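You operate a simulated robot arm through the tools that you are given. There is no shell and no other tool. Be economical: measure what you need, move in short steps, check, and stop when the job is done.

Carry out the task below with a simulated robot arm. There is one attempt and no reset: what you move stays moved.

JOB
Wax the middle of the red-dot nail brush's back in the clamping jig.
Fine: clamp it first and leave it clamped; use the green pad and the green box; pad back on the black mat, lid shut; the other brush stays unwaxed. Set down upright: green pad. A coat counts when it lies all over at full strength: go over it till it gets no stronger.

The check looks at the end state, three seconds after you hand in, the way a careful person would. Anything else that was tipped, shoved, dropped, spilled or broken makes it a failure. Lids that push on must go on centred and level and be pressed home; caps that screw on are set level and turned clockwise until they are tight.

ROBOT AND FRAMES
A 6-joint arm with a two-finger parallel gripper, fixed in place. Base frame: the origin is at the foot of the arm, x ahead of it, y to its left, z up; the work surface is at about z = 780. Units: mm, degrees, N and s.
With the tool pointing down near the work surface it reaches from about 240 to 640 mm from the base axis. Its first joint turns from -66.0 to 66.0 degrees. Payload 2.7 kg.
The TCP is the grasp point between the finger pads, 23 mm short of the fingertips. In the tool frame z runs along the fingers and y along their closing line. Largest opening 94 mm; finger width 38, thickness 10; the body of the gripper, 54 by 96 mm, starts 39 mm behind the TCP.
Orientation is that of the tool frame in the base frame, as a unit quaternion [x, y, z, w]. With the fingers straight down and closing along the base's y, the tool's x points along the base's -x, its y along +y and its z along -z.

CONTROLS
- The arm moves only by the tool play_rows. Its argument "commands" is a list of rows, each an object (a shift or turn left out is 0, a gripper value left out holds the last) with "linear": the shift along the base's x, y, z in units of 20 mm (1.0 is 20 mm), a list of three; "angular": the turn, a rotation vector about the base's x, y, z in units of 5 degrees (1.0 is 5 degrees), a list of three; "grip": the gripper command, from -1 (fully open) to 1 (shut), values between in proportion. In form: [{"linear": [tx, ty, tz], "angular": [rx, ry, rz], "grip": grip}, ...]. A call has 1 to 8 rows; each row shifts and turns the commanded pose from where the row before left it. A call with a number of a shift or a turn outside -1 to 1 is refused whole. Each row takes 0.2 s and may step no farther than 50 mm and 8.6 degrees from the row before; otherwise, or with a gripper value out of range, the whole call is refused. A pose out of reach is approached as far as the arm can. The call stops where the force on the tool passes 60 N (or 10 N more than at its start, if that is more) or the arm is blocked; 0.2 s more then pass. Each finger travels about 45 mm/s and halts on what it meets, pressing with about 32 N; the grip force reading is that of the motor and also rises with nothing between the fingers. The clock runs only during rows and for 0.2 s after the last one: add rows that do not move to give the fingers time. The reply holds the time, the measured pose of the TCP, the force on the tool along the base axes, the opening and the grip force, in the units named above and with some noise, with the torque about the TCP (base axes, N m) and any sound that the robot's microphone picked up.
- Cameras (640 x 400 px; columns grow to the right, rows downward): "scene" is fixed at [58.3, -419.5, 1410]; the picture's right is [0.90, -0.43, 0.00], its down [-0.22, -0.46, -0.86] and it looks along [0.37, 0.78, -0.50] (base axes); focal length 359 px, centre (320, 200). "wrist" rides on the gripper at [86, 16, -75] in the tool frame; the picture's right is [-0.18, 0.98, 0.00], its down [-0.58, -0.11, -0.81] and it looks along [-0.79, -0.15, 0.59] (tool axes); focal length 243 px, centre (320, 200). There is no depth. A picture from a camera that has moved, and an enlarged one, comes with that camera's place and axes in the base frame and with its lens.
- grab_frame(camera): a new picture of that camera. The clock stands still meanwhile.
- zoom(camera, box): a new picture of the part [left, top, right, bottom] of that camera's present view, enlarged. The clock stands still meanwhile.
- close_job(): hands the job in; it is judged then, once.

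Work in short steps. Places have to be worked out from the pictures, the camera data and where the tool is seen: move nearer, look again, correct. Check each grasp and each placing, and mend what went wrong. You have 120 turns and 68 pictures in all, those below and enlarged ones among them. Open the gripper and draw the arm clear of the work before you hand the job in, unless the task says otherwise; then end with one line.

The tools are called after "Request:" as name(argument=value, ...) on one line, values as JSON. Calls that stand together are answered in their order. play_rows: Moves the arm, as the interface text tells. Its arguments: {"type":"object","properties":{"commands":{"type":"array","items":{"type":"object","properties":{"linear":{"type":"array","items":{"type":"number"}},"angular":{"type":"array","items":{"type":"number"}},"grip":{"type":"number"}}}}},"required":["commands"]} The other tools are called the same way: grab_frame (camera) takes a picture; zoom (camera, box) takes an enlarged picture of a part of a camera's view; close_job () hands the job in.

At the start:

```text
clock: 0.0
position: [323.3, 347.7, 1111.4]
ee_rot: [0.0, 1.0, 0.001, 0.0]
contact_force: [0.7, -0.3, 0.4]
wrist_torque: [-0.01, 0.01, -0.02]
grip_width: 94.0
finger_force: 0.1
```

scene: 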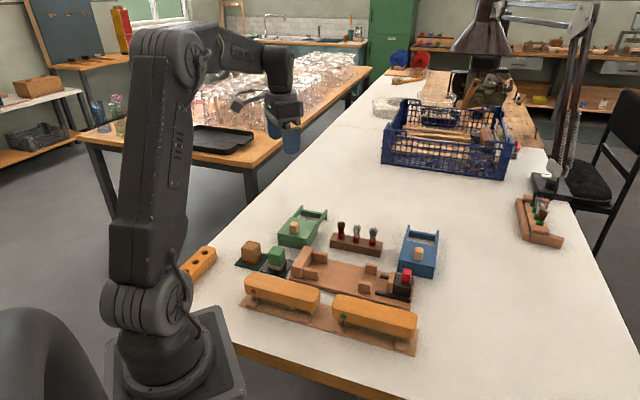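
wrist: 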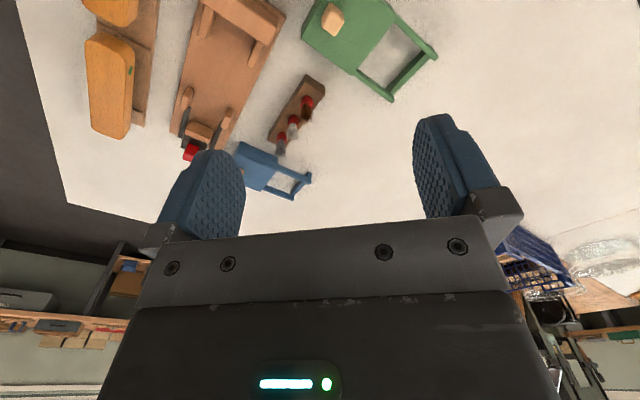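

I start by enlarging the work area to identify the items.

Request:
zoom(camera="scene", box=[170, 190, 450, 365])

Request:
zoom(camera="scene", box=[230, 200, 330, 262])

Request:
zoom(camera="scene", box=[320, 215, 450, 296])

```text
2.29 times, centred on (310, 278) of scene
camera zoom: at [58.3, -419.5, 1410.0], right [0.9, -0.43, 0.0], down [-0.22, -0.46, -0.86], along [0.37, 0.78, -0.5], focal length 820 px, centre (343, 23)
```

zoom: 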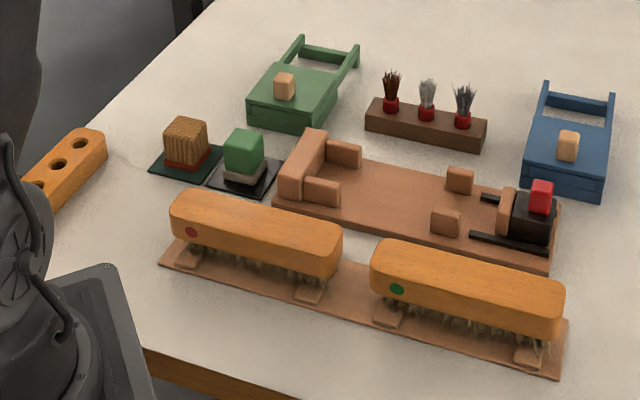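

```text
6.40 times, centred on (280, 231) of scene
camera zoom: at [58.3, -419.5, 1410.0], right [0.9, -0.43, 0.0], down [-0.22, -0.46, -0.86], along [0.37, 0.78, -0.5], focal length 2297 px, centre (576, 2)
```

zoom: 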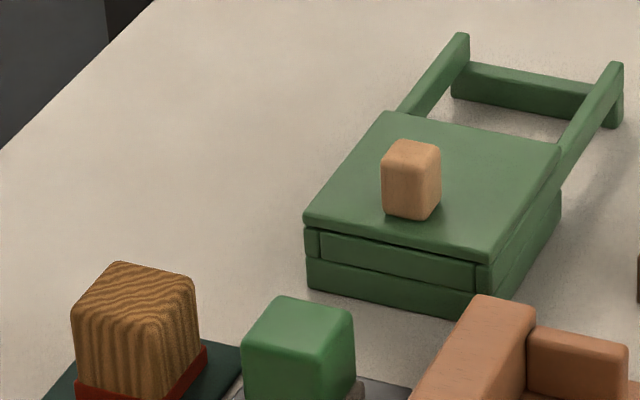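

```text
4.92 times, centred on (385, 256) of scene
camera zoom: at [58.3, -419.5, 1410.0], right [0.9, -0.43, 0.0], down [-0.22, -0.46, -0.86], along [0.37, 0.78, -0.5], focal length 1767 px, centre (0, -73)
```

zoom: 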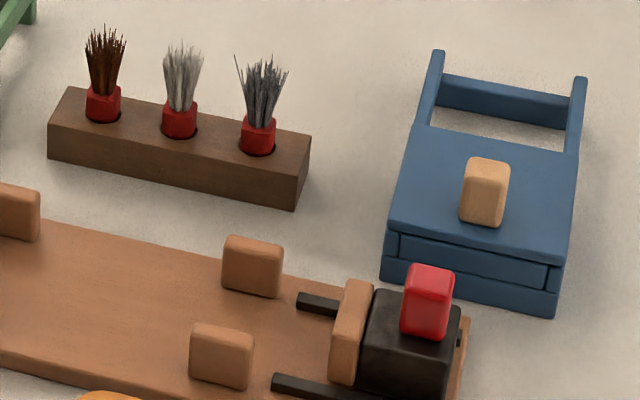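

The jig has a fixed left fence and a sliding right jaw; the boxes have sliding lids. I turn the tool 45° to line up with the brushes and move over to look closer.

Request:
play_rows(commands=[{"linear": [-0.5, -0.7, -0.4], "angular": [0, 0, -1]}, {"linear": [-0.5, -0.7, -0.4], "angular": [0, 0, -1]}, {"linear": [-0.5, -0.7, -0.4], "angular": [0, 0, -1]}, {"linear": [-0.5, -0.7, -0.4], "angular": [0, 0, -1]}, {"linear": [-0.5, -0.7, -0.4], "angular": [0, 0, -1]}, {"linear": [-0.5, -0.7, -0.4], "angular": [0, 0, -1]}, {"linear": [-0.5, -0.7, -0.4], "angular": [0, 0, -1]}, {"linear": [-0.5, -0.7, -0.4], "angular": [0, 0, -1]}])

Request:
grab_frame(camera="wrist")

```text
clock: 1.8
position: [246.2, 236.1, 1046.2]
ee_rot: [0.343, 0.939, 0.002, 0.001]
contact_force: [-0.5, 0.3, -0.1]
wrist_torque: [0.0, 0.01, 0.0]
grip_width: 94.0
finger_force: 0.0
```

```text
62 pictures are left
camera wrist: at [190.3, 305.1, 1122.3], right [0.77, 0.63, 0.0], down [0.37, -0.46, 0.81], along [0.51, -0.62, -0.59], focal length 243 px, centre (320, 200)
```

wrist: 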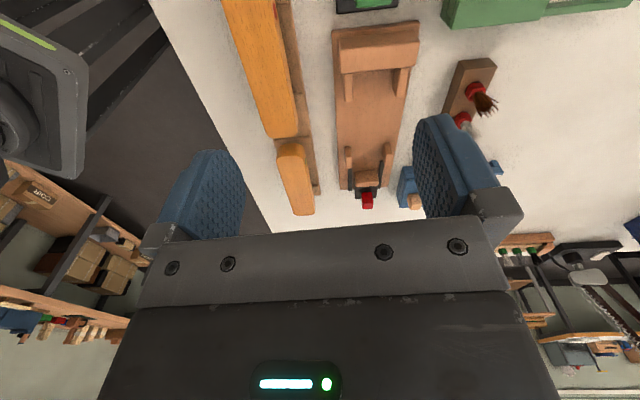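

A tilted look down will show the layout more squarely; I tilt the tool 35° and move over the middle of the work.

Request:
play_rows(commands=[{"linear": [0.3, -0.4, 0.4], "angular": [0.77, 0.635, 0]}, {"linear": [0.3, -0.4, 0.4], "angular": [0.77, 0.635, 0]}, {"linear": [0.3, -0.4, 0.4], "angular": [0.77, 0.635, 0]}, {"linear": [0.3, -0.4, 0.4], "angular": [0.77, 0.635, 0]}, {"linear": [0.3, -0.4, 0.4], "angular": [0.77, 0.635, 0]}, {"linear": [0.3, -0.4, 0.4], "angular": [0.77, 0.635, 0]}, {"linear": [0.3, -0.4, 0.4], "angular": [0.77, 0.635, 0]}])

Request:
grab_frame(camera="wrist")

```text
clock: 3.4
position: [287.5, 179.7, 1104.1]
ee_rot: [0.325, 0.897, 0.153, -0.259]
contact_force: [0.1, 0.1, -0.7]
wrist_torque: [-0.01, 0.02, -0.01]
grip_width: 93.9
finger_force: 0.1
```

```text
61 pictures are left
camera wrist: at [268.1, 202.9, 1216.2], right [0.77, 0.63, 0.0], down [0.6, -0.73, 0.32], along [0.21, -0.25, -0.95], focal length 243 px, centre (320, 200)
```

wrist: 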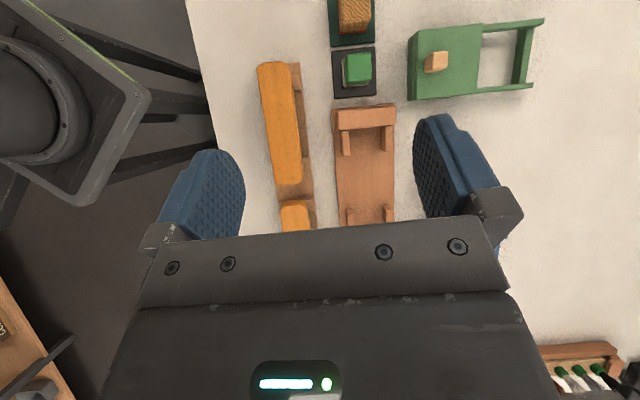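

This gives a near top-down view. I enlarge it for measurement.

Request:
zoom(camera="wrist", box=[240, 0, 560, 200])

```text
2.00 times, centred on (400, 100) of wrist
camera zoom: at [268.1, 202.9, 1216.2], right [0.77, 0.63, 0.0], down [0.6, -0.73, 0.32], along [0.21, -0.25, -0.95], focal length 485 px, centre (160, 400)
```

zoom: 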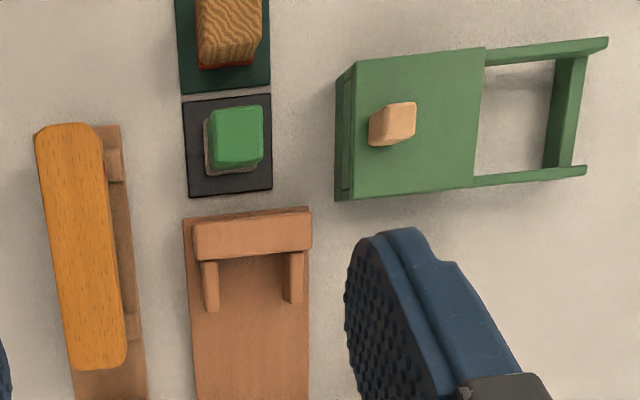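

Triangulating with the scene camera puts the red-dot brush's top centre near (237, 154, 837), axis at about -45.5°. Next I view the jaw end of the jig by moving along its axis.

Request:
play_rows(commands=[{"linear": [0.8, -0.96, -0.2]}, {"linear": [0.8, -0.96, -0.2]}, {"linear": [0.8, -0.96, -0.2]}, {"linear": [0.8, -0.96, -0.2]}, {"linear": [0.8, -0.96, -0.2]}, {"linear": [0.8, -0.96, -0.2]}, {"linear": [0.8, -0.96, -0.2]}, {"linear": [0.8, -0.96, -0.2]}])

Request:
grab_frame(camera="wrist")

Request:
zoom(camera="wrist", box=[220, 0, 540, 200])

```text
clock: 5.2
position: [413.6, 27.4, 1072.6]
ee_rot: [0.327, 0.896, 0.154, -0.258]
contact_force: [-0.5, 0.1, 0.6]
wrist_torque: [0.02, -0.02, 0.02]
grip_width: 94.0
finger_force: 0.1
```

```text
59 pictures are left
camera wrist: at [395.1, 50.0, 1184.7], right [0.77, 0.63, 0.0], down [0.6, -0.73, 0.32], along [0.21, -0.25, -0.95], focal length 243 px, centre (320, 200)
```

wrist: 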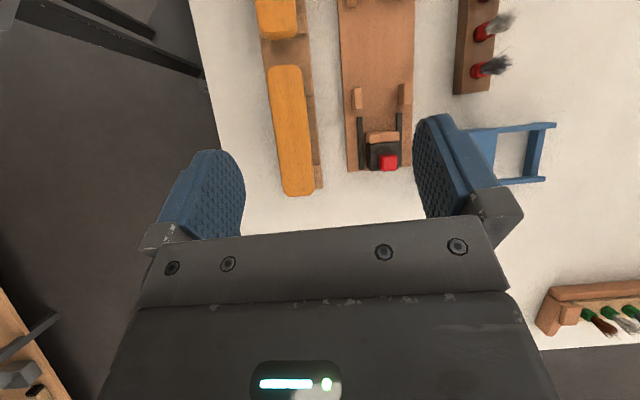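

```text
2.00 times, centred on (380, 100) of wrist
camera zoom: at [395.1, 50.0, 1184.7], right [0.77, 0.63, 0.0], down [0.6, -0.73, 0.32], along [0.21, -0.25, -0.95], focal length 485 px, centre (200, 400)
```

zoom: 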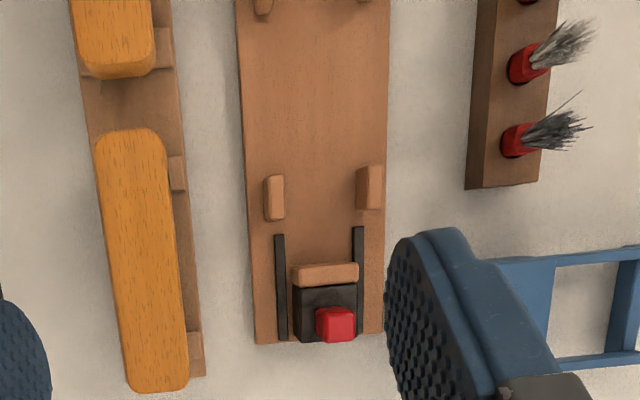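

The jaw slides along black rails and carries a red knob; the fence-to-jaw gap is ~210 mm, ample for the ~170 mm brush. I straighten the tool and go above the red-dot brush.

Request:
play_rows(commands=[{"linear": [-0.98, 0.7, -0.5], "angular": [-0.77, -0.635, 0]}, {"linear": [-0.98, 0.7, -0.5], "angular": [-0.77, -0.635, 0]}, {"linear": [-0.98, 0.7, -0.5], "angular": [-0.77, -0.635, 0]}, {"linear": [-0.98, 0.7, -0.5], "angular": [-0.77, -0.635, 0]}, {"linear": [-0.98, 0.7, -0.5], "angular": [-0.77, -0.635, 0]}, {"linear": [-0.98, 0.7, -0.5], "angular": [-0.77, -0.635, 0]}, {"linear": [-0.98, 0.7, -0.5], "angular": [-0.77, -0.635, 0]}, {"linear": [-0.98, 0.7, -0.5], "angular": [0, 0, -1]}])

Request:
play_rows(commands=[{"linear": [-0.98, 0.7, -0.5], "angular": [0, 0, -0.1]}, {"linear": [0, 0, -0.7]}, {"linear": [0, 0, -0.7]}, {"linear": [0, 0, -0.4]}])

Request:
grab_frame(camera="wrist")

```text
clock: 7.0
position: [257.0, 138.8, 990.5]
ee_rot: [0.382, 0.924, 0.0, 0.002]
contact_force: [0.5, 0.5, -1.3]
wrist_torque: [0.01, 0.02, -0.01]
grip_width: 94.1
finger_force: 0.1
```

```text
clock: 8.0
position: [239.3, 153.4, 944.2]
ee_rot: [0.387, 0.922, 0.001, 0.001]
contact_force: [0.5, -0.1, 0.7]
wrist_torque: [-0.01, 0.0, 0.01]
grip_width: 94.0
finger_force: 0.2
```

```text
57 pictures are left
camera wrist: at [189.6, 226.7, 1020.6], right [0.83, 0.56, 0.0], down [0.33, -0.49, 0.81], along [0.45, -0.67, -0.59], focal length 243 px, centre (320, 200)
```

wrist: 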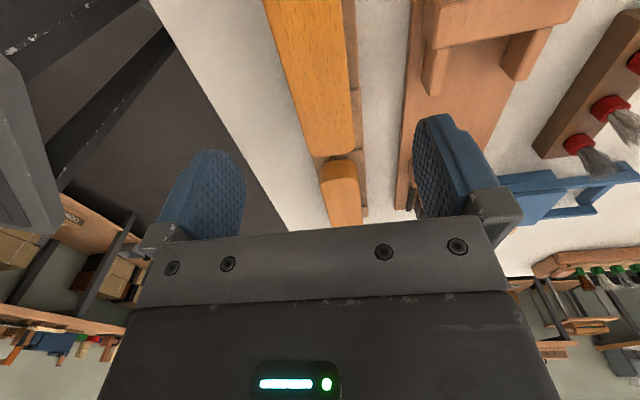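

The brush is centred under the fingers within ~3 mm. I shift slightly and descend so the pads sit beside the wooden back.

Request:
play_rows(commands=[{"linear": [-0.05, -0.12, -0.9]}, {"linear": [-0.05, -0.05, -0.9]}, {"linear": [0, 0, -0.9]}, {"linear": [0, 0, -0.9]}, {"linear": [0, 0, -0.9]}, {"linear": [0, 0, -0.9]}, {"linear": [0, 0, -0.6]}])

Request:
zoom(camera="scene", box=[180, 240, 340, 340])

```text
clock: 9.6
position: [237.1, 149.0, 826.7]
ee_rot: [0.386, 0.922, 0.001, 0.001]
contact_force: [-0.6, 0.7, 0.2]
wrist_torque: [-0.01, -0.01, 0.02]
grip_width: 94.2
finger_force: 0.0
```

```text
4.00 times, centred on (260, 290) of scene
camera zoom: at [58.2, -419.5, 1410.0], right [0.9, -0.43, 0.0], down [-0.22, -0.46, -0.86], along [0.37, 0.78, -0.5], focal length 1436 px, centre (560, -160)
```

zoom: 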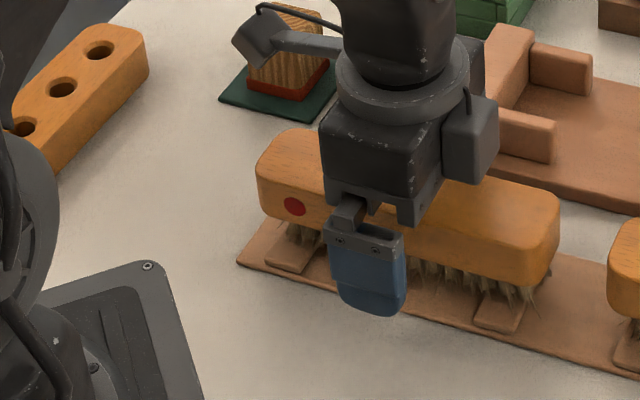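

The fingers straddle the brush but sit ~10 mm toward the left end; I shift along the axis and close.

Request:
play_rows(commands=[{"linear": [0.35, -0.35, -0.1]}, {"grip": 0.2}, {"grip": 1}, {"grip": 1}, {"grip": 1}, {"grip": 1}, {"grip": 1}])

```text
clock: 11.2
position: [243.2, 143.5, 823.4]
ee_rot: [0.385, 0.923, 0.001, 0.0]
contact_force: [0.1, -0.3, 0.7]
wrist_torque: [0.0, -0.02, 0.01]
grip_width: 45.8
finger_force: 31.4
```

Gripped at 45.8 mm. I lift straight up.

Request:
play_rows(commands=[{"linear": [0, 0, 0.4]}, {"linear": [0, 0, 0.8]}, {"linear": [0, 0, 1]}, {"linear": [0, 0, 1]}, {"linear": [0, 0, 1]}, {"linear": [0, 0, 1]}])

Request:
zoom(camera="scene", box=[180, 180, 440, 342])

Request:
grab_frame(camera="wrist")

```text
clock: 12.6
position: [241.5, 143.6, 926.4]
ee_rot: [0.388, 0.922, 0.0, 0.001]
contact_force: [0.2, -0.2, -2.9]
wrist_torque: [-0.01, -0.04, -0.01]
grip_width: 45.7
finger_force: 32.0
```

```text
2.46 times, centred on (310, 261) of scene
camera zoom: at [58.3, -419.5, 1410.0], right [0.9, -0.43, 0.0], down [-0.22, -0.46, -0.86], along [0.37, 0.78, -0.5], focal length 884 px, centre (345, 50)
```

zoom: 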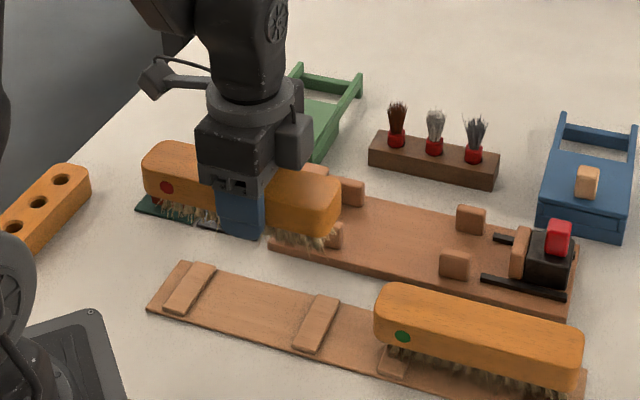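

```text
54 pictures are left
camera wrist: at [192.0, 217.2, 1002.0], right [0.83, 0.56, 0.0], down [0.33, -0.49, 0.81], along [0.45, -0.67, -0.59], focal length 243 px, centre (320, 200)
```

wrist: 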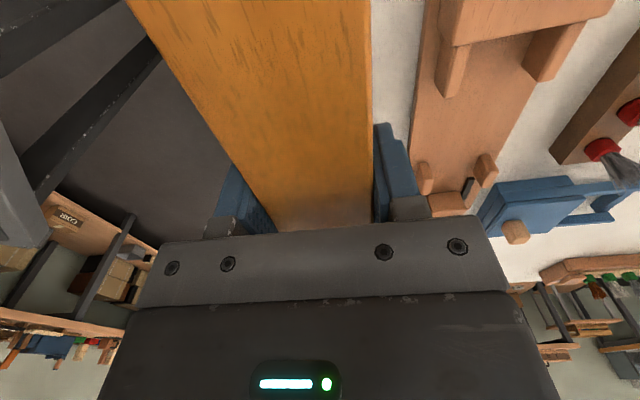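

Brush held level and centred. I carry it over the jig near (394, 176).

Request:
play_rows(commands=[{"linear": [0.95, 0.2, 0]}, {"linear": [0.95, 0.2, 0]}, {"linear": [0.95, 0.2, 0]}, {"linear": [0.95, 0.2, 0]}, {"linear": [0.95, 0.2, 0]}, {"linear": [0.95, 0.2, 0]}, {"linear": [0.95, 0.2, 0]}, {"linear": [0.95, 0.2, 0]}])

Request:
play_rows(commands=[{"linear": [0, 0, -0.6]}, {"linear": [0, 0, -0.6]}, {"linear": [0, 0, 0]}])

Request:
zoom(camera="scene", box=[260, 200, 440, 312])

Request:
grab_frame(camera="wrist")

```text
clock: 14.4
position: [394.2, 175.8, 927.3]
ee_rot: [0.386, 0.922, 0.001, 0.0]
contact_force: [0.1, 0.3, -1.8]
wrist_torque: [0.01, -0.02, 0.0]
grip_width: 46.0
finger_force: 32.0
```

```text
clock: 15.2
position: [395.7, 175.6, 902.3]
ee_rot: [0.386, 0.922, 0.001, 0.001]
contact_force: [0.4, 0.2, -2.2]
wrist_torque: [-0.01, -0.01, 0.01]
grip_width: 45.9
finger_force: 31.8
```

```text
3.56 times, centred on (350, 256) of scene
camera zoom: at [58.3, -419.5, 1410.0], right [0.9, -0.43, 0.0], down [-0.22, -0.46, -0.86], along [0.37, 0.78, -0.5], focal length 1276 px, centre (213, 1)
```

zoom: 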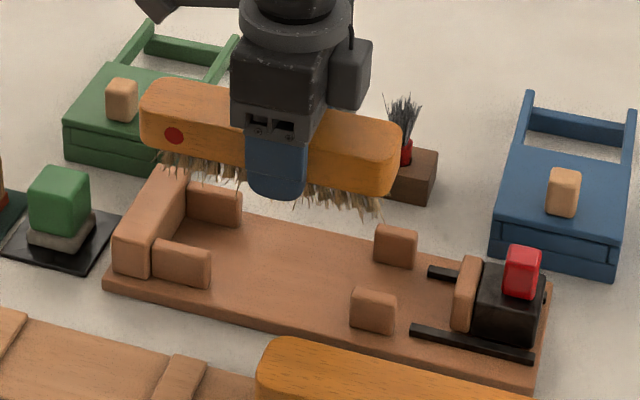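

```text
52 pictures are left
camera wrist: at [345.9, 249.4, 979.0], right [0.83, 0.56, 0.0], down [0.33, -0.49, 0.81], along [0.45, -0.67, -0.59], focal length 243 px, centre (320, 200)
```

wrist: 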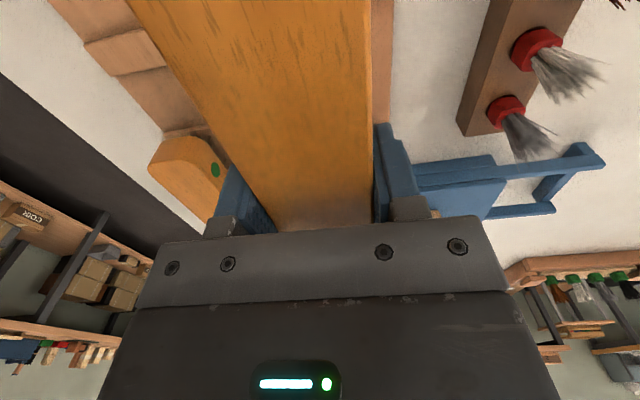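

Wrist view of the jig's right edge says I am centred within ~1 mm laterally; I shift ~10 mm toward the jaw to clear the fence and come partway down.

Request:
play_rows(commands=[{"linear": [0.36, -0.36, -0.5]}, {"linear": [0, 0, -0.9]}, {"linear": [0, 0, -0.7]}, {"linear": [0, 0, 0]}])

Request:
zoom(camera="scene", box=[270, 220, 430, 320])

Request:
zoom(camera="wrist", box=[100, 0, 500, 250])

```text
clock: 16.2
position: [403.3, 168.6, 862.5]
ee_rot: [0.385, 0.923, 0.0, 0.0]
contact_force: [0.8, -0.2, -2.3]
wrist_torque: [-0.05, -0.01, -0.01]
grip_width: 45.9
finger_force: 31.9
```

```text
4.00 times, centred on (350, 270) of scene
camera zoom: at [58.3, -419.5, 1410.0], right [0.9, -0.43, 0.0], down [-0.22, -0.46, -0.86], along [0.37, 0.78, -0.5], focal length 1436 px, centre (200, -80)
```

zoom: 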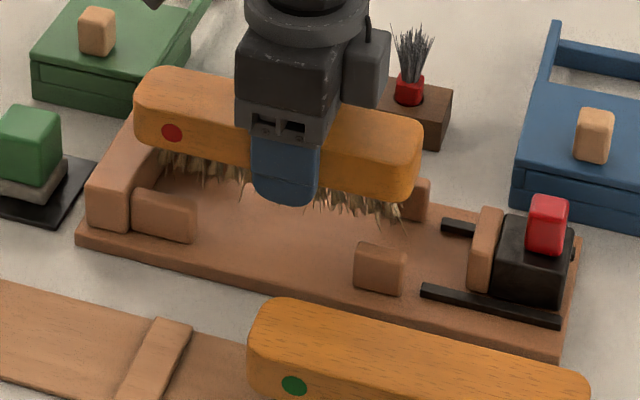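

```text
1.60 times, centred on (300, 125) of wrist
camera zoom: at [352.2, 241.4, 936.8], right [0.83, 0.56, 0.0], down [0.33, -0.49, 0.81], along [0.45, -0.67, -0.59], focal length 388 px, centre (352, 320)
```

zoom: 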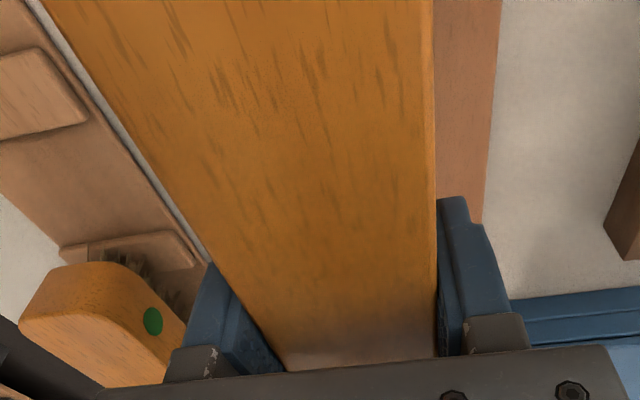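

Readings from different views agree I'm centred within ~1–2 mm. I lower in small steps watching force.

Request:
play_rows(commands=[{"linear": [0, 0, -0.5]}, {"linear": [0, 0, -0.5]}, {"linear": [0, 0, 0]}])

Request:
zoom(camera="scene", box=[270, 220, 430, 320])

```text
clock: 17.0
position: [401.7, 168.1, 841.4]
ee_rot: [0.387, 0.922, 0.001, 0.0]
contact_force: [-0.1, 0.2, -1.9]
wrist_torque: [-0.03, 0.0, 0.01]
grip_width: 45.9
finger_force: 31.9
```

```text
4.00 times, centred on (350, 270) of scene
camera zoom: at [58.3, -419.5, 1410.0], right [0.9, -0.43, 0.0], down [-0.22, -0.46, -0.86], along [0.37, 0.78, -0.5], focal length 1436 px, centre (200, -80)
```

zoom: 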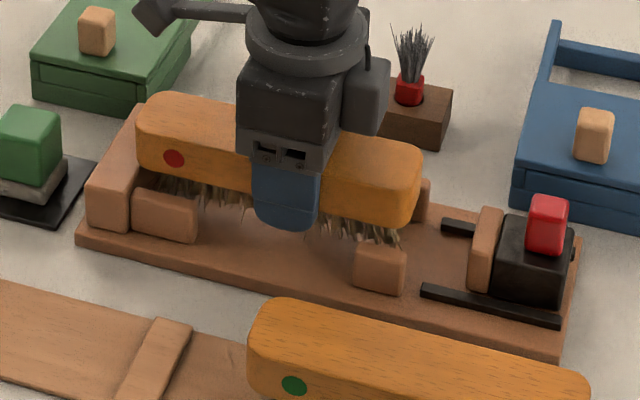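

Bristles are entering between the posts without contact; I keep lowering.

Request:
play_rows(commands=[{"linear": [0, 0, -0.3]}, {"linear": [0, 0, -0.3]}, {"linear": [0, 0, 0]}])

Request:
zoom(camera="scene", box=[270, 220, 430, 320])

```text
clock: 17.8
position: [402.2, 167.7, 830.0]
ee_rot: [0.386, 0.922, 0.001, 0.001]
contact_force: [-0.1, -1.6, 10.9]
wrist_torque: [0.46, 0.92, 0.1]
grip_width: 45.8
finger_force: 32.2
```

```text
4.00 times, centred on (350, 270) of scene
camera zoom: at [58.1, -419.7, 1410.0], right [0.9, -0.43, 0.0], down [-0.22, -0.46, -0.86], along [0.37, 0.78, -0.5], focal length 1436 px, centre (200, -80)
```

zoom: 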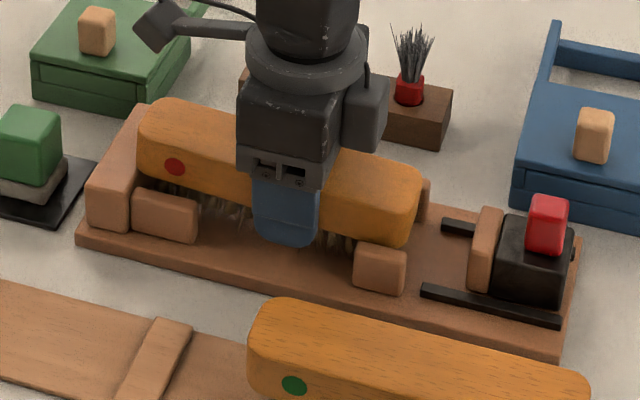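

Contact of ~13 N came, and the torque places it at the front fence-side corner — likely on that post. I lift a little, shift 3 mm away from it, and retry.

Request:
play_rows(commands=[{"linear": [0, 0, 0.5]}, {"linear": [0.11, 0.11, 0]}, {"linear": [0, 0, -0.3]}, {"linear": [0, 0, -0.25]}, {"linear": [0, 0, 0]}])

```text
clock: 19.0
position: [406.0, 172.0, 831.0]
ee_rot: [0.386, 0.922, 0.002, 0.001]
contact_force: [-0.9, -7.0, 25.7]
wrist_torque: [-0.08, 0.55, 0.13]
grip_width: 46.0
finger_force: 31.9
```

Force rose; let me look at the contact.

Request:
zoom(camera="scene", box=[285, 235, 395, 304])

Request:
zoom(camera="wrist", box=[100, 0, 500, 250])

```text
5.80 times, centred on (340, 270) of scene
camera zoom: at [57.9, -419.8, 1410.0], right [0.9, -0.43, 0.0], down [-0.22, -0.46, -0.86], along [0.37, 0.78, -0.5], focal length 2081 px, centre (204, -203)
```

zoom: 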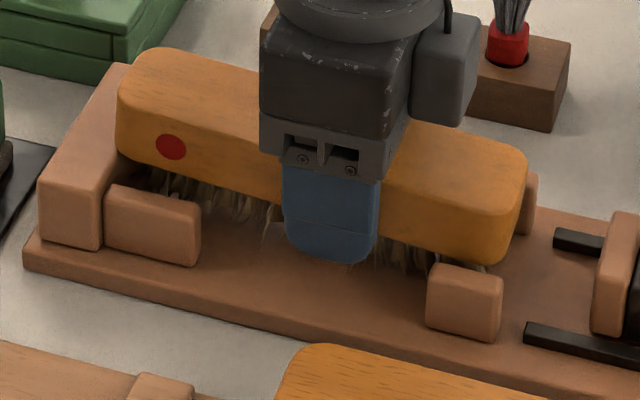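

```text
1.60 times, centred on (300, 125) of wrist
camera zoom: at [356.2, 244.4, 905.1], right [0.83, 0.56, 0.0], down [0.33, -0.49, 0.81], along [0.45, -0.67, -0.59], focal length 388 px, centre (352, 320)
```

zoom: 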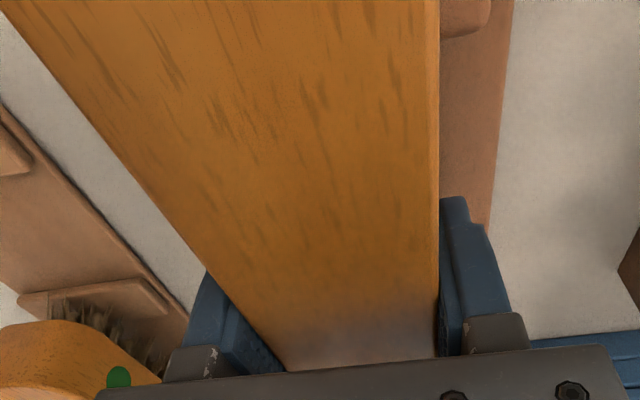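

The back post is visible very near the brush edge now, so the earlier lateral place was better; the contact is most likely bristles on the jig floor. I lift a little, shift back, and settle lightly.

Request:
play_rows(commands=[{"linear": [0, 0, 0.4]}, {"linear": [-0.12, -0.12, 0]}, {"linear": [0, 0, 0]}, {"linear": [0, 0, -0.25]}, {"linear": [0, 0, 0]}])

```text
clock: 20.2
position: [402.6, 168.7, 831.9]
ee_rot: [0.386, 0.923, 0.0, 0.0]
contact_force: [1.7, -4.7, -1.3]
wrist_torque: [-0.11, 0.01, 0.2]
grip_width: 45.7
finger_force: 31.4
```

Request:
play_rows(commands=[{"linear": [0, 0, -0.1]}, {"linear": [0, 0, 0]}])

Request:
zoom(camera="wrist", box=[200, 0, 520, 200])

```text
clock: 20.8
position: [402.9, 169.0, 829.4]
ee_rot: [0.387, 0.922, 0.0, 0.0]
contact_force: [1.9, -3.0, -0.7]
wrist_torque: [0.0, -0.01, 0.06]
grip_width: 45.9
finger_force: 31.4
```

```text
2.00 times, centred on (360, 100) of wrist
camera zoom: at [353.5, 241.5, 905.4], right [0.83, 0.56, 0.0], down [0.33, -0.49, 0.81], along [0.45, -0.67, -0.59], focal length 485 px, centre (240, 400)
```

zoom: 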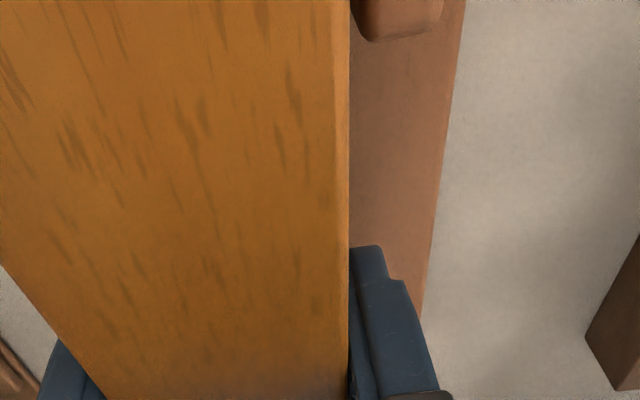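

No vertical load at 829 now, so it is clear of the posts. I continue lowering in 2–3 mm steps.

Request:
play_rows(commands=[{"linear": [0, 0, -0.12]}, {"linear": [0, 0, -0.1]}, {"linear": [0, 0, 0]}])

```text
clock: 21.6
position: [401.9, 168.4, 825.9]
ee_rot: [0.386, 0.922, 0.002, 0.001]
contact_force: [-2.1, 2.1, 26.5]
wrist_torque: [-0.33, 0.24, 0.02]
grip_width: 45.8
finger_force: 31.9
```

Now a centred ~28 N contact at 826: the floor. I ease off slightly and open.

Request:
play_rows(commands=[{"linear": [0, 0, 0.06]}, {"grip": 0.0}, {"grip": -0.4}, {"grip": -1}, {"grip": -1}, {"grip": -1}])

Request:
zoom(camera="scene", box=[270, 220, 430, 320])

```text
clock: 23.0
position: [401.5, 166.9, 826.3]
ee_rot: [0.386, 0.922, 0.001, 0.001]
contact_force: [0.1, 0.0, -0.6]
wrist_torque: [-0.02, 0.03, 0.0]
grip_width: 94.0
finger_force: 0.0
```

```text
4.00 times, centred on (350, 270) of scene
camera zoom: at [58.3, -419.5, 1410.0], right [0.9, -0.43, 0.0], down [-0.22, -0.46, -0.86], along [0.37, 0.78, -0.5], focal length 1436 px, centre (200, -80)
```

zoom: 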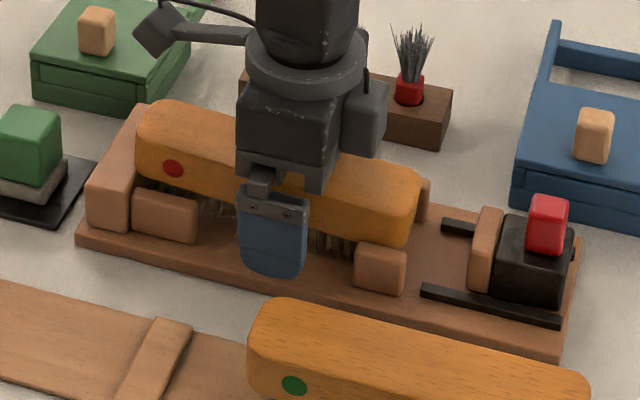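

The brush sits in the jig. I rise and go toward the jaw for a close look at the red knob.

Request:
play_rows(commands=[{"linear": [0, 0, 0.7]}, {"linear": [0, 0, 1]}, {"linear": [0, 0, 1]}, {"linear": [0, 0, 1]}, {"linear": [0.5, -0.5, 1]}, {"linear": [0.9, -0.9, 0.5]}, {"linear": [0.9, -0.9, 0]}, {"linear": [0.9, -0.9, 0]}])

Request:
zoom(camera="wrist", box=[200, 0, 520, 200])

Request:
zoom(camera="scene", box=[340, 240, 430, 296])

```text
clock: 24.8
position: [468.3, 104.2, 927.6]
ee_rot: [0.386, 0.922, 0.001, 0.0]
contact_force: [0.3, 0.1, -0.3]
wrist_torque: [-0.01, 0.0, 0.01]
grip_width: 93.8
finger_force: 0.0
```

```text
2.00 times, centred on (360, 100) of wrist
camera zoom: at [419.3, 177.6, 1003.9], right [0.83, 0.56, 0.0], down [0.33, -0.49, 0.81], along [0.45, -0.67, -0.59], focal length 485 px, centre (240, 400)
```

zoom: 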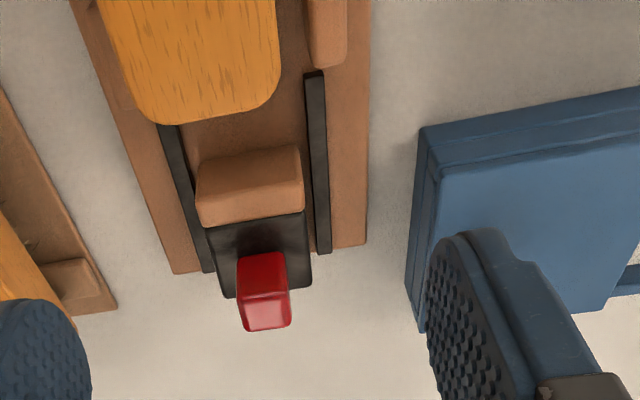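

```text
7.11 times, centred on (385, 268) of scene
camera zoom: at [58.3, -419.5, 1410.0], right [0.9, -0.43, 0.0], down [-0.22, -0.46, -0.86], along [0.37, 0.78, -0.5], focal length 2552 px, centre (-142, -284)
```

zoom: 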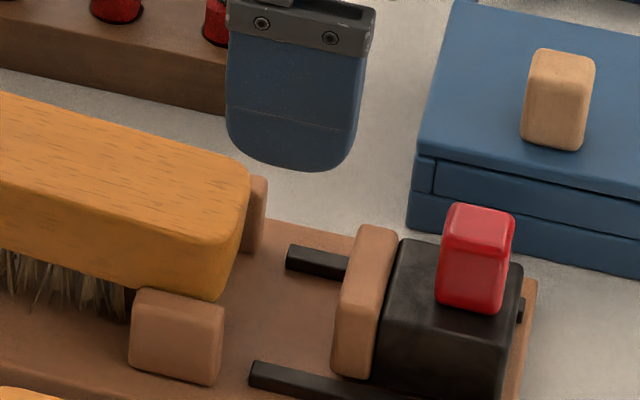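

The knob is a post on the slide, top near (509, 66, 853). I go above it and check alignment.

Request:
play_rows(commands=[{"linear": [0.7, -0.65, -0.3]}, {"linear": [0.7, -0.65, -0.3]}, {"linear": [0.65, -0.6, -0.3]}, {"linear": [0, 0, -0.4]}])

Request:
grab_frame(camera="wrist")

Request:
zoom(camera="scene", box=[340, 220, 450, 289])

```text
clock: 25.8
position: [509.3, 65.3, 904.8]
ee_rot: [0.387, 0.922, 0.001, 0.0]
contact_force: [0.1, -0.4, 0.1]
wrist_torque: [0.01, 0.04, 0.02]
grip_width: 94.1
finger_force: 0.0
```

```text
41 pictures are left
camera wrist: at [459.3, 139.6, 980.0], right [0.83, 0.56, 0.0], down [0.33, -0.49, 0.81], along [0.45, -0.67, -0.59], focal length 243 px, centre (320, 200)
```

wrist: 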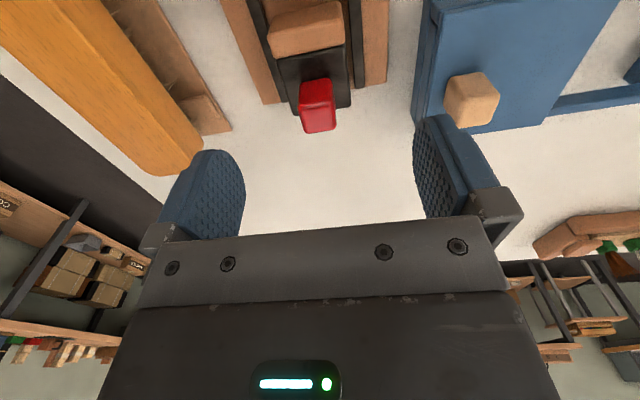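

```text
5.80 times, centred on (395, 254) of scene
camera zoom: at [58.3, -419.5, 1410.0], right [0.9, -0.43, 0.0], down [-0.22, -0.46, -0.86], along [0.37, 0.78, -0.5], focal length 2081 px, centre (-115, -116)
```

zoom: 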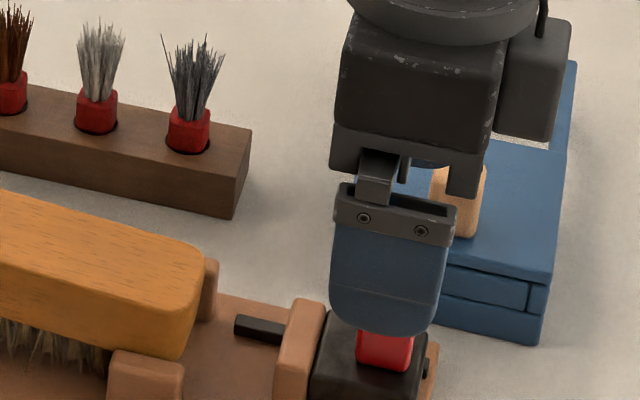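

Aligned exactly. I narrow the gripper to ~60 mm, descend to grip the knob with the fingertips above the slide block, and close.

Request:
play_rows(commands=[{"grip": -0.28}, {"grip": -0.28}, {"linear": [0, 0, -0.8]}, {"linear": [0, 0, -0.8]}, {"linear": [0, 0, -0.8]}, {"linear": [0, 0, 0]}])

Request:
play_rows(commands=[{"grip": 1}, {"grip": 1}, {"grip": 1}, {"grip": 1}])

Request:
zoom(camera="scene", box=[340, 220, 450, 289])

```text
clock: 27.2
position: [508.8, 67.5, 856.0]
ee_rot: [0.386, 0.922, 0.001, 0.001]
contact_force: [0.0, 0.5, 0.3]
wrist_torque: [0.0, 0.0, 0.0]
grip_width: 60.3
finger_force: 0.1
```

```text
clock: 28.2
position: [507.6, 66.1, 857.0]
ee_rot: [0.386, 0.922, -0.002, -0.002]
contact_force: [-15.1, -15.0, 5.5]
wrist_torque: [0.54, 0.47, 0.77]
grip_width: 21.9
finger_force: 45.0
```

```text
5.80 times, centred on (395, 254) of scene
camera zoom: at [57.8, -419.9, 1409.9], right [0.9, -0.43, 0.0], down [-0.22, -0.46, -0.86], along [0.37, 0.78, -0.5], focal length 2081 px, centre (-115, -116)
```

zoom: 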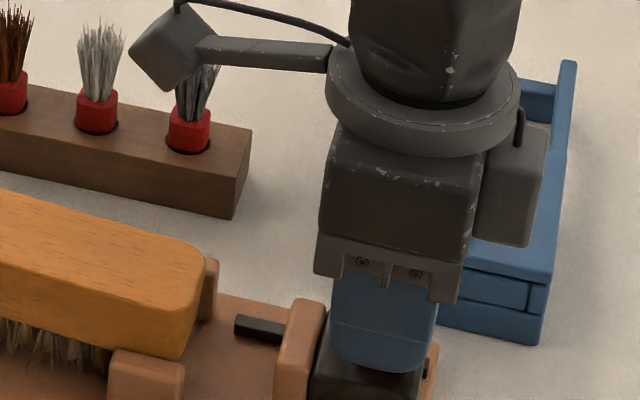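

Knob gripped (22 mm). I relieve the sideways load and push the jaw along the rails toward the fence.

Request:
play_rows(commands=[{"linear": [-0.1, -0.1, 0]}, {"linear": [-0.18, 0.18, 0]}, {"linear": [-0.18, 0.18, 0]}, {"linear": [0, 0, 0]}])

```text
clock: 29.2
position: [499.9, 72.8, 856.7]
ee_rot: [0.386, 0.923, 0.001, 0.001]
contact_force: [8.6, 6.7, -13.3]
wrist_torque: [0.05, 0.57, 0.86]
grip_width: 21.6
finger_force: 44.5
```

The jaw slides. I continue, with a small yaw relief.

Request:
play_rows(commands=[{"linear": [-0.22, 0.15, 0.0], "angular": [0, 0, 0.2]}, {"linear": [-0.18, 0.18, 0]}, {"linear": [-0.18, 0.18, 0]}, {"linear": [0, 0, 0]}])

Request:
zoom(camera="scene", box=[270, 220, 430, 320])

```text
clock: 30.2
position: [489.6, 83.2, 857.6]
ee_rot: [0.378, 0.926, 0.004, 0.003]
contact_force: [29.1, 30.1, -21.3]
wrist_torque: [0.39, 0.79, -0.81]
grip_width: 21.9
finger_force: 45.5
```

```text
4.00 times, centred on (350, 270) of scene
camera zoom: at [59.4, -418.7, 1410.2], right [0.9, -0.43, 0.0], down [-0.22, -0.46, -0.86], along [0.37, 0.78, -0.51], focal length 1436 px, centre (200, -80)
```

zoom: 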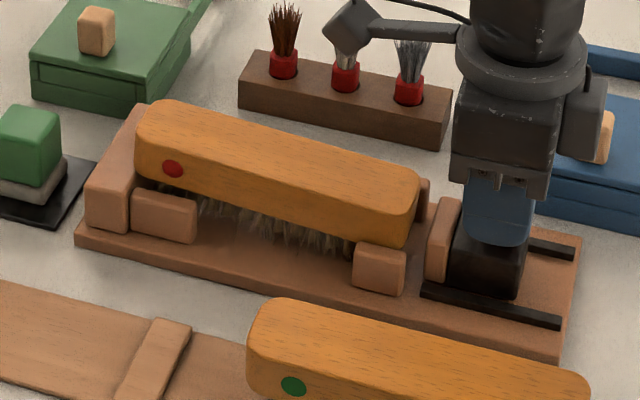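

Side load built up; I comply sideways (+perp), slightly down and back in yaw, then push on.

Request:
play_rows(commands=[{"linear": [0.13, 0.13, -0.08], "angular": [0, 0, -0.1]}, {"linear": [0, 0, 0]}])

```text
clock: 30.8
position: [490.9, 82.6, 857.5]
ee_rot: [0.381, 0.924, 0.001, 0.003]
contact_force: [8.9, 8.4, 2.3]
wrist_torque: [-1.2, -0.73, -0.18]
grip_width: 21.8
finger_force: 45.0
```

Request:
play_rows(commands=[{"linear": [-0.14, 0.22, 0.0]}, {"linear": [-0.16, 0.2, 0]}, {"linear": [0, 0, 0]}])

```text
clock: 31.6
position: [485.4, 87.1, 856.2]
ee_rot: [0.382, 0.924, 0.0, 0.001]
contact_force: [9.0, -30.5, 12.8]
wrist_torque: [-0.26, -0.33, 0.14]
grip_width: 22.0
finger_force: 45.1
```

Axial force is now 28 N — maybe contact with the brush. I look.

Request:
zoom(camera="scene", box=[280, 230, 420, 317])

```text
4.57 times, centred on (350, 274) of scene
camera zoom: at [58.2, -420.3, 1409.8], right [0.9, -0.43, 0.0], down [-0.22, -0.46, -0.86], along [0.37, 0.78, -0.5], focal length 1641 px, centre (183, -136)
```

zoom: 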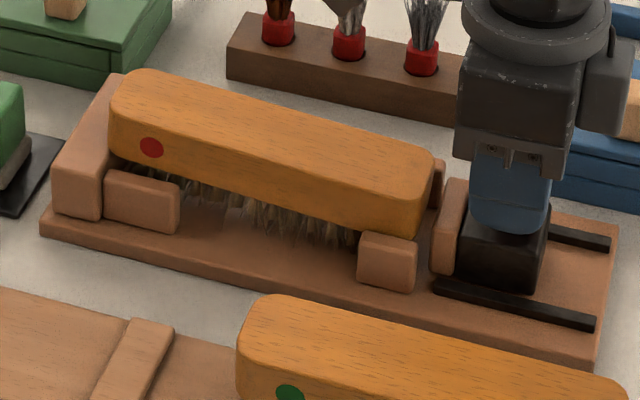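

The jaw is at the brush end. I keep pushing gently with lateral relief.

Request:
play_rows(commands=[{"linear": [-0.2, 0.1, -0.03]}, {"linear": [-0.15, 0.15, 0]}, {"linear": [0, 0, 0]}])

```text
clock: 32.4
position: [475.7, 95.1, 855.4]
ee_rot: [0.382, 0.924, 0.001, 0.001]
contact_force: [26.0, -17.9, -4.8]
wrist_torque: [-0.46, 0.09, -0.28]
grip_width: 21.8
finger_force: 45.0
```

Request:
play_rows(commands=[{"linear": [-0.16, 0.2, 0]}, {"linear": [-0.15, 0.17, 0]}, {"linear": [0, 0, 0]}])

Request:
zoom(camera="scene", box=[280, 230, 420, 317])

```text
clock: 33.2
position: [470.0, 102.3, 854.1]
ee_rot: [0.382, 0.924, -0.001, 0.002]
contact_force: [19.6, -23.1, 8.4]
wrist_torque: [-0.44, 0.09, -0.07]
grip_width: 21.8
finger_force: 45.2
```

```text
4.57 times, centred on (350, 274) of scene
camera zoom: at [58.6, -420.1, 1409.8], right [0.9, -0.43, 0.0], down [-0.22, -0.46, -0.86], along [0.37, 0.78, -0.5], focal length 1641 px, centre (183, -136)
```

zoom: 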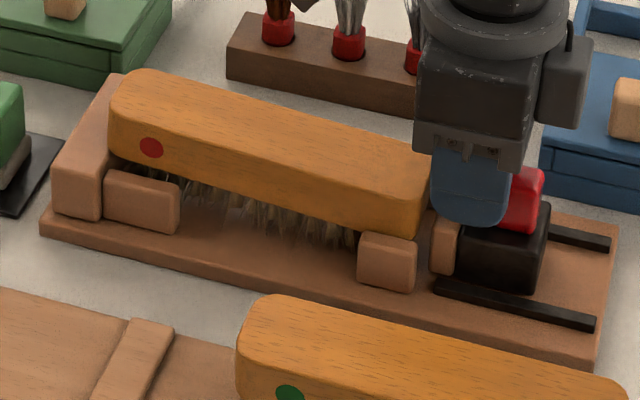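

The fingers have slid along the knob: the jaw has stopped, apparently against the brush. I release, rise, and inspect.

Request:
play_rows(commands=[{"linear": [0.1, -0.1, 0], "grip": 0.2}, {"grip": -0.28}, {"grip": -0.28}, {"linear": [0, 0, 0.8]}, {"linear": [0, 0, 1]}, {"linear": [-0.6, 0.6, 1]}, {"linear": [-0.6, 0.6, 1]}, {"linear": [0, 0, 0]}])

Request:
zoom(camera="wrist", box=[200, 0, 520, 200])

Request:
zoom(camera="scene", box=[340, 240, 430, 296])

```text
clock: 35.0
position: [447.3, 129.5, 928.8]
ee_rot: [0.382, 0.924, 0.001, 0.0]
contact_force: [0.2, 0.0, 0.6]
wrist_torque: [0.0, -0.01, -0.01]
grip_width: 60.2
finger_force: 0.2
```

```text
2.00 times, centred on (360, 100) of wrist
camera zoom: at [396.3, 201.1, 1004.8], right [0.82, 0.57, 0.0], down [0.33, -0.49, 0.81], along [0.46, -0.66, -0.59], focal length 485 px, centre (240, 400)
```

zoom: 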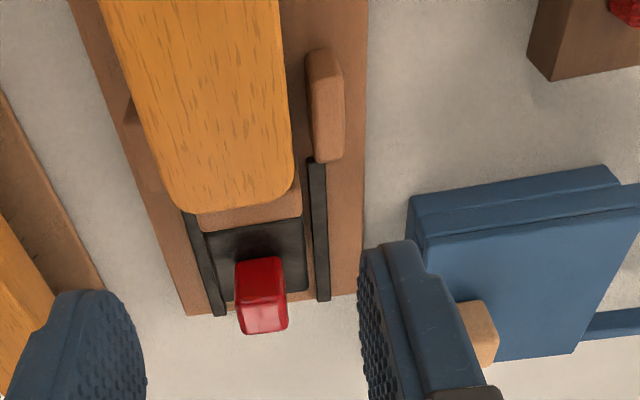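

```text
7.11 times, centred on (385, 268) of scene
camera zoom: at [58.2, -419.5, 1410.0], right [0.9, -0.43, 0.0], down [-0.22, -0.46, -0.86], along [0.37, 0.78, -0.5], focal length 2552 px, centre (-142, -284)
```

zoom: 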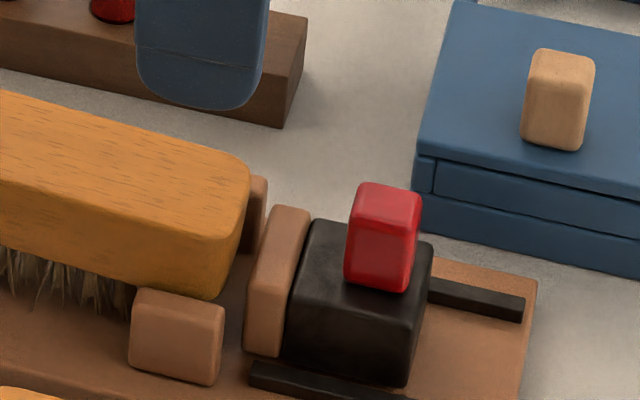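

Hard to tell whether there is a remaining gap; I zoom closely.

Request:
zoom(camera="scene", box=[360, 255, 408, 285])

Request:
zoom(camera="scene", box=[288, 240, 336, 270])

```text
13.33 times, centred on (384, 270) of scene
camera zoom: at [58.2, -419.5, 1410.0], right [0.9, -0.43, 0.0], down [-0.22, -0.46, -0.86], along [0.37, 0.78, -0.5], focal length 4786 px, centre (-533, -733)
```

zoom: 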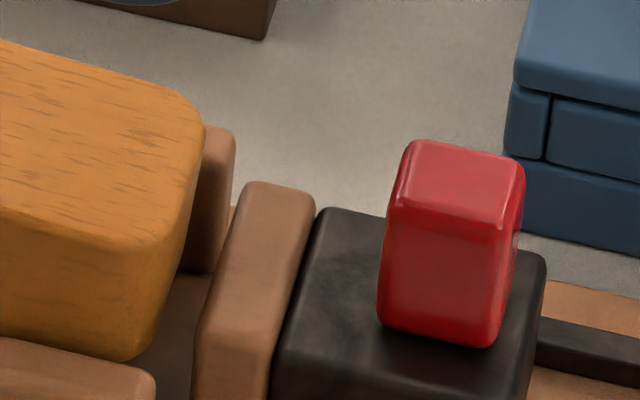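

```text
13.33 times, centred on (312, 255) of scene
camera zoom: at [58.2, -419.5, 1410.0], right [0.9, -0.43, 0.0], down [-0.22, -0.46, -0.86], along [0.37, 0.78, -0.5], focal length 4786 px, centre (427, -533)
```

zoom: 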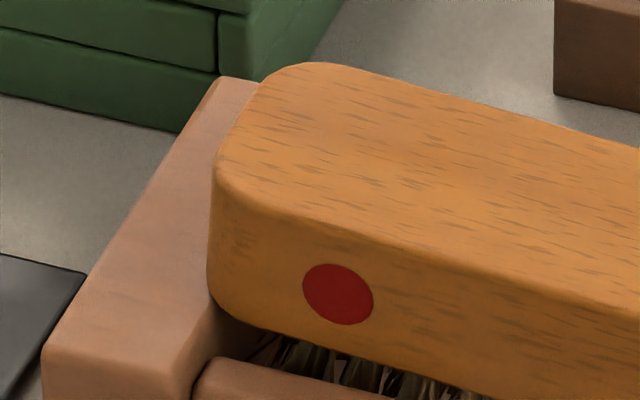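

There seems to be a gap of several mm still, so the jaw perhaps jammed from the high pull on the knob. I'll push it low from behind with closed fingers instead; first go behind it.

Request:
play_rows(commands=[{"linear": [0.85, -0.88, 0], "grip": 1}, {"linear": [0.85, -0.88, 0]}, {"linear": [0.85, -0.88, 0]}, {"linear": [0.85, -0.88, 0]}, {"linear": [0, 0, -1]}, {"linear": [0, 0, -0.7]}, {"linear": [0, 0, 0]}])

Request:
zoom(camera="wrist", box=[200, 0, 520, 200])

```text
clock: 36.6
position: [516.4, 54.8, 895.2]
ee_rot: [0.383, 0.924, 0.001, 0.0]
contact_force: [0.1, -0.4, -0.2]
wrist_torque: [0.01, 0.0, -0.03]
grip_width: 0.1
finger_force: 31.7
```

```text
2.00 times, centred on (360, 100) of wrist
camera zoom: at [466.4, 127.1, 970.7], right [0.82, 0.57, 0.0], down [0.33, -0.49, 0.81], along [0.46, -0.66, -0.59], focal length 485 px, centre (240, 400)
```

zoom: 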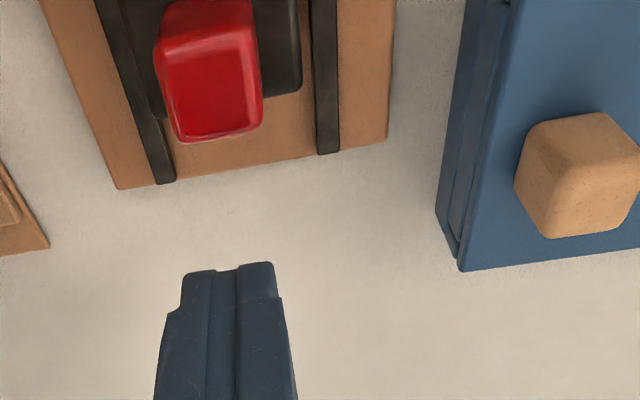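

I shift ~4 mm to centre behind the block, descend to z≈829, and approach.

Request:
play_rows(commands=[{"linear": [0.17, 0.17, -0.8]}, {"linear": [0, 0, -0.9]}, {"linear": [0, 0, -0.9]}, {"linear": [0, 0, -0.7]}, {"linear": [0, 0, 0]}])

Request:
play_rows(commands=[{"linear": [-0.18, 0.18, 0]}, {"linear": [-0.18, 0.18, 0]}, {"linear": [-0.18, 0.18, 0]}, {"linear": [0, 0, 0]}])

Request:
zoom(camera="scene", box=[345, 235, 425, 285])

```text
clock: 37.8
position: [518.7, 58.8, 830.9]
ee_rot: [0.383, 0.924, 0.001, 0.0]
contact_force: [-0.1, -0.1, -0.6]
wrist_torque: [-0.02, 0.02, 0.0]
grip_width: 0.1
finger_force: 32.1
```

```text
clock: 38.7
position: [513.9, 62.8, 831.9]
ee_rot: [0.384, 0.923, 0.002, 0.011]
contact_force: [7.6, -7.2, -3.0]
wrist_torque: [-0.04, -0.17, 0.04]
grip_width: 0.0
finger_force: 31.7
stopped in row 4: the force on the tool passed its limit at 64 N (the readings are from after the stop); the commanded pose is now the measured one
```

```text
8.00 times, centred on (385, 260) of scene
camera zoom: at [58.5, -419.7, 1410.0], right [0.9, -0.43, 0.0], down [-0.22, -0.46, -0.86], along [0.37, 0.78, -0.5], focal length 2872 px, centre (-200, -280)
```

zoom: 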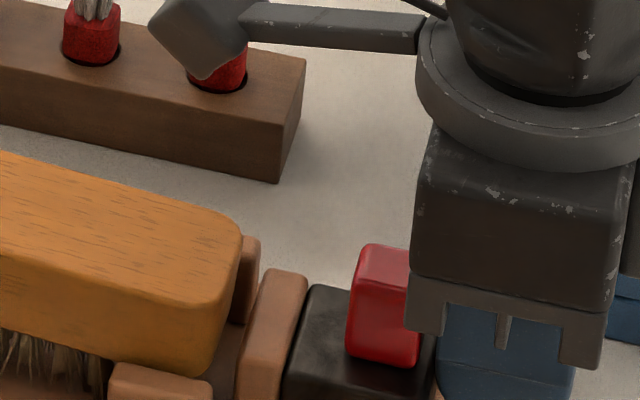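

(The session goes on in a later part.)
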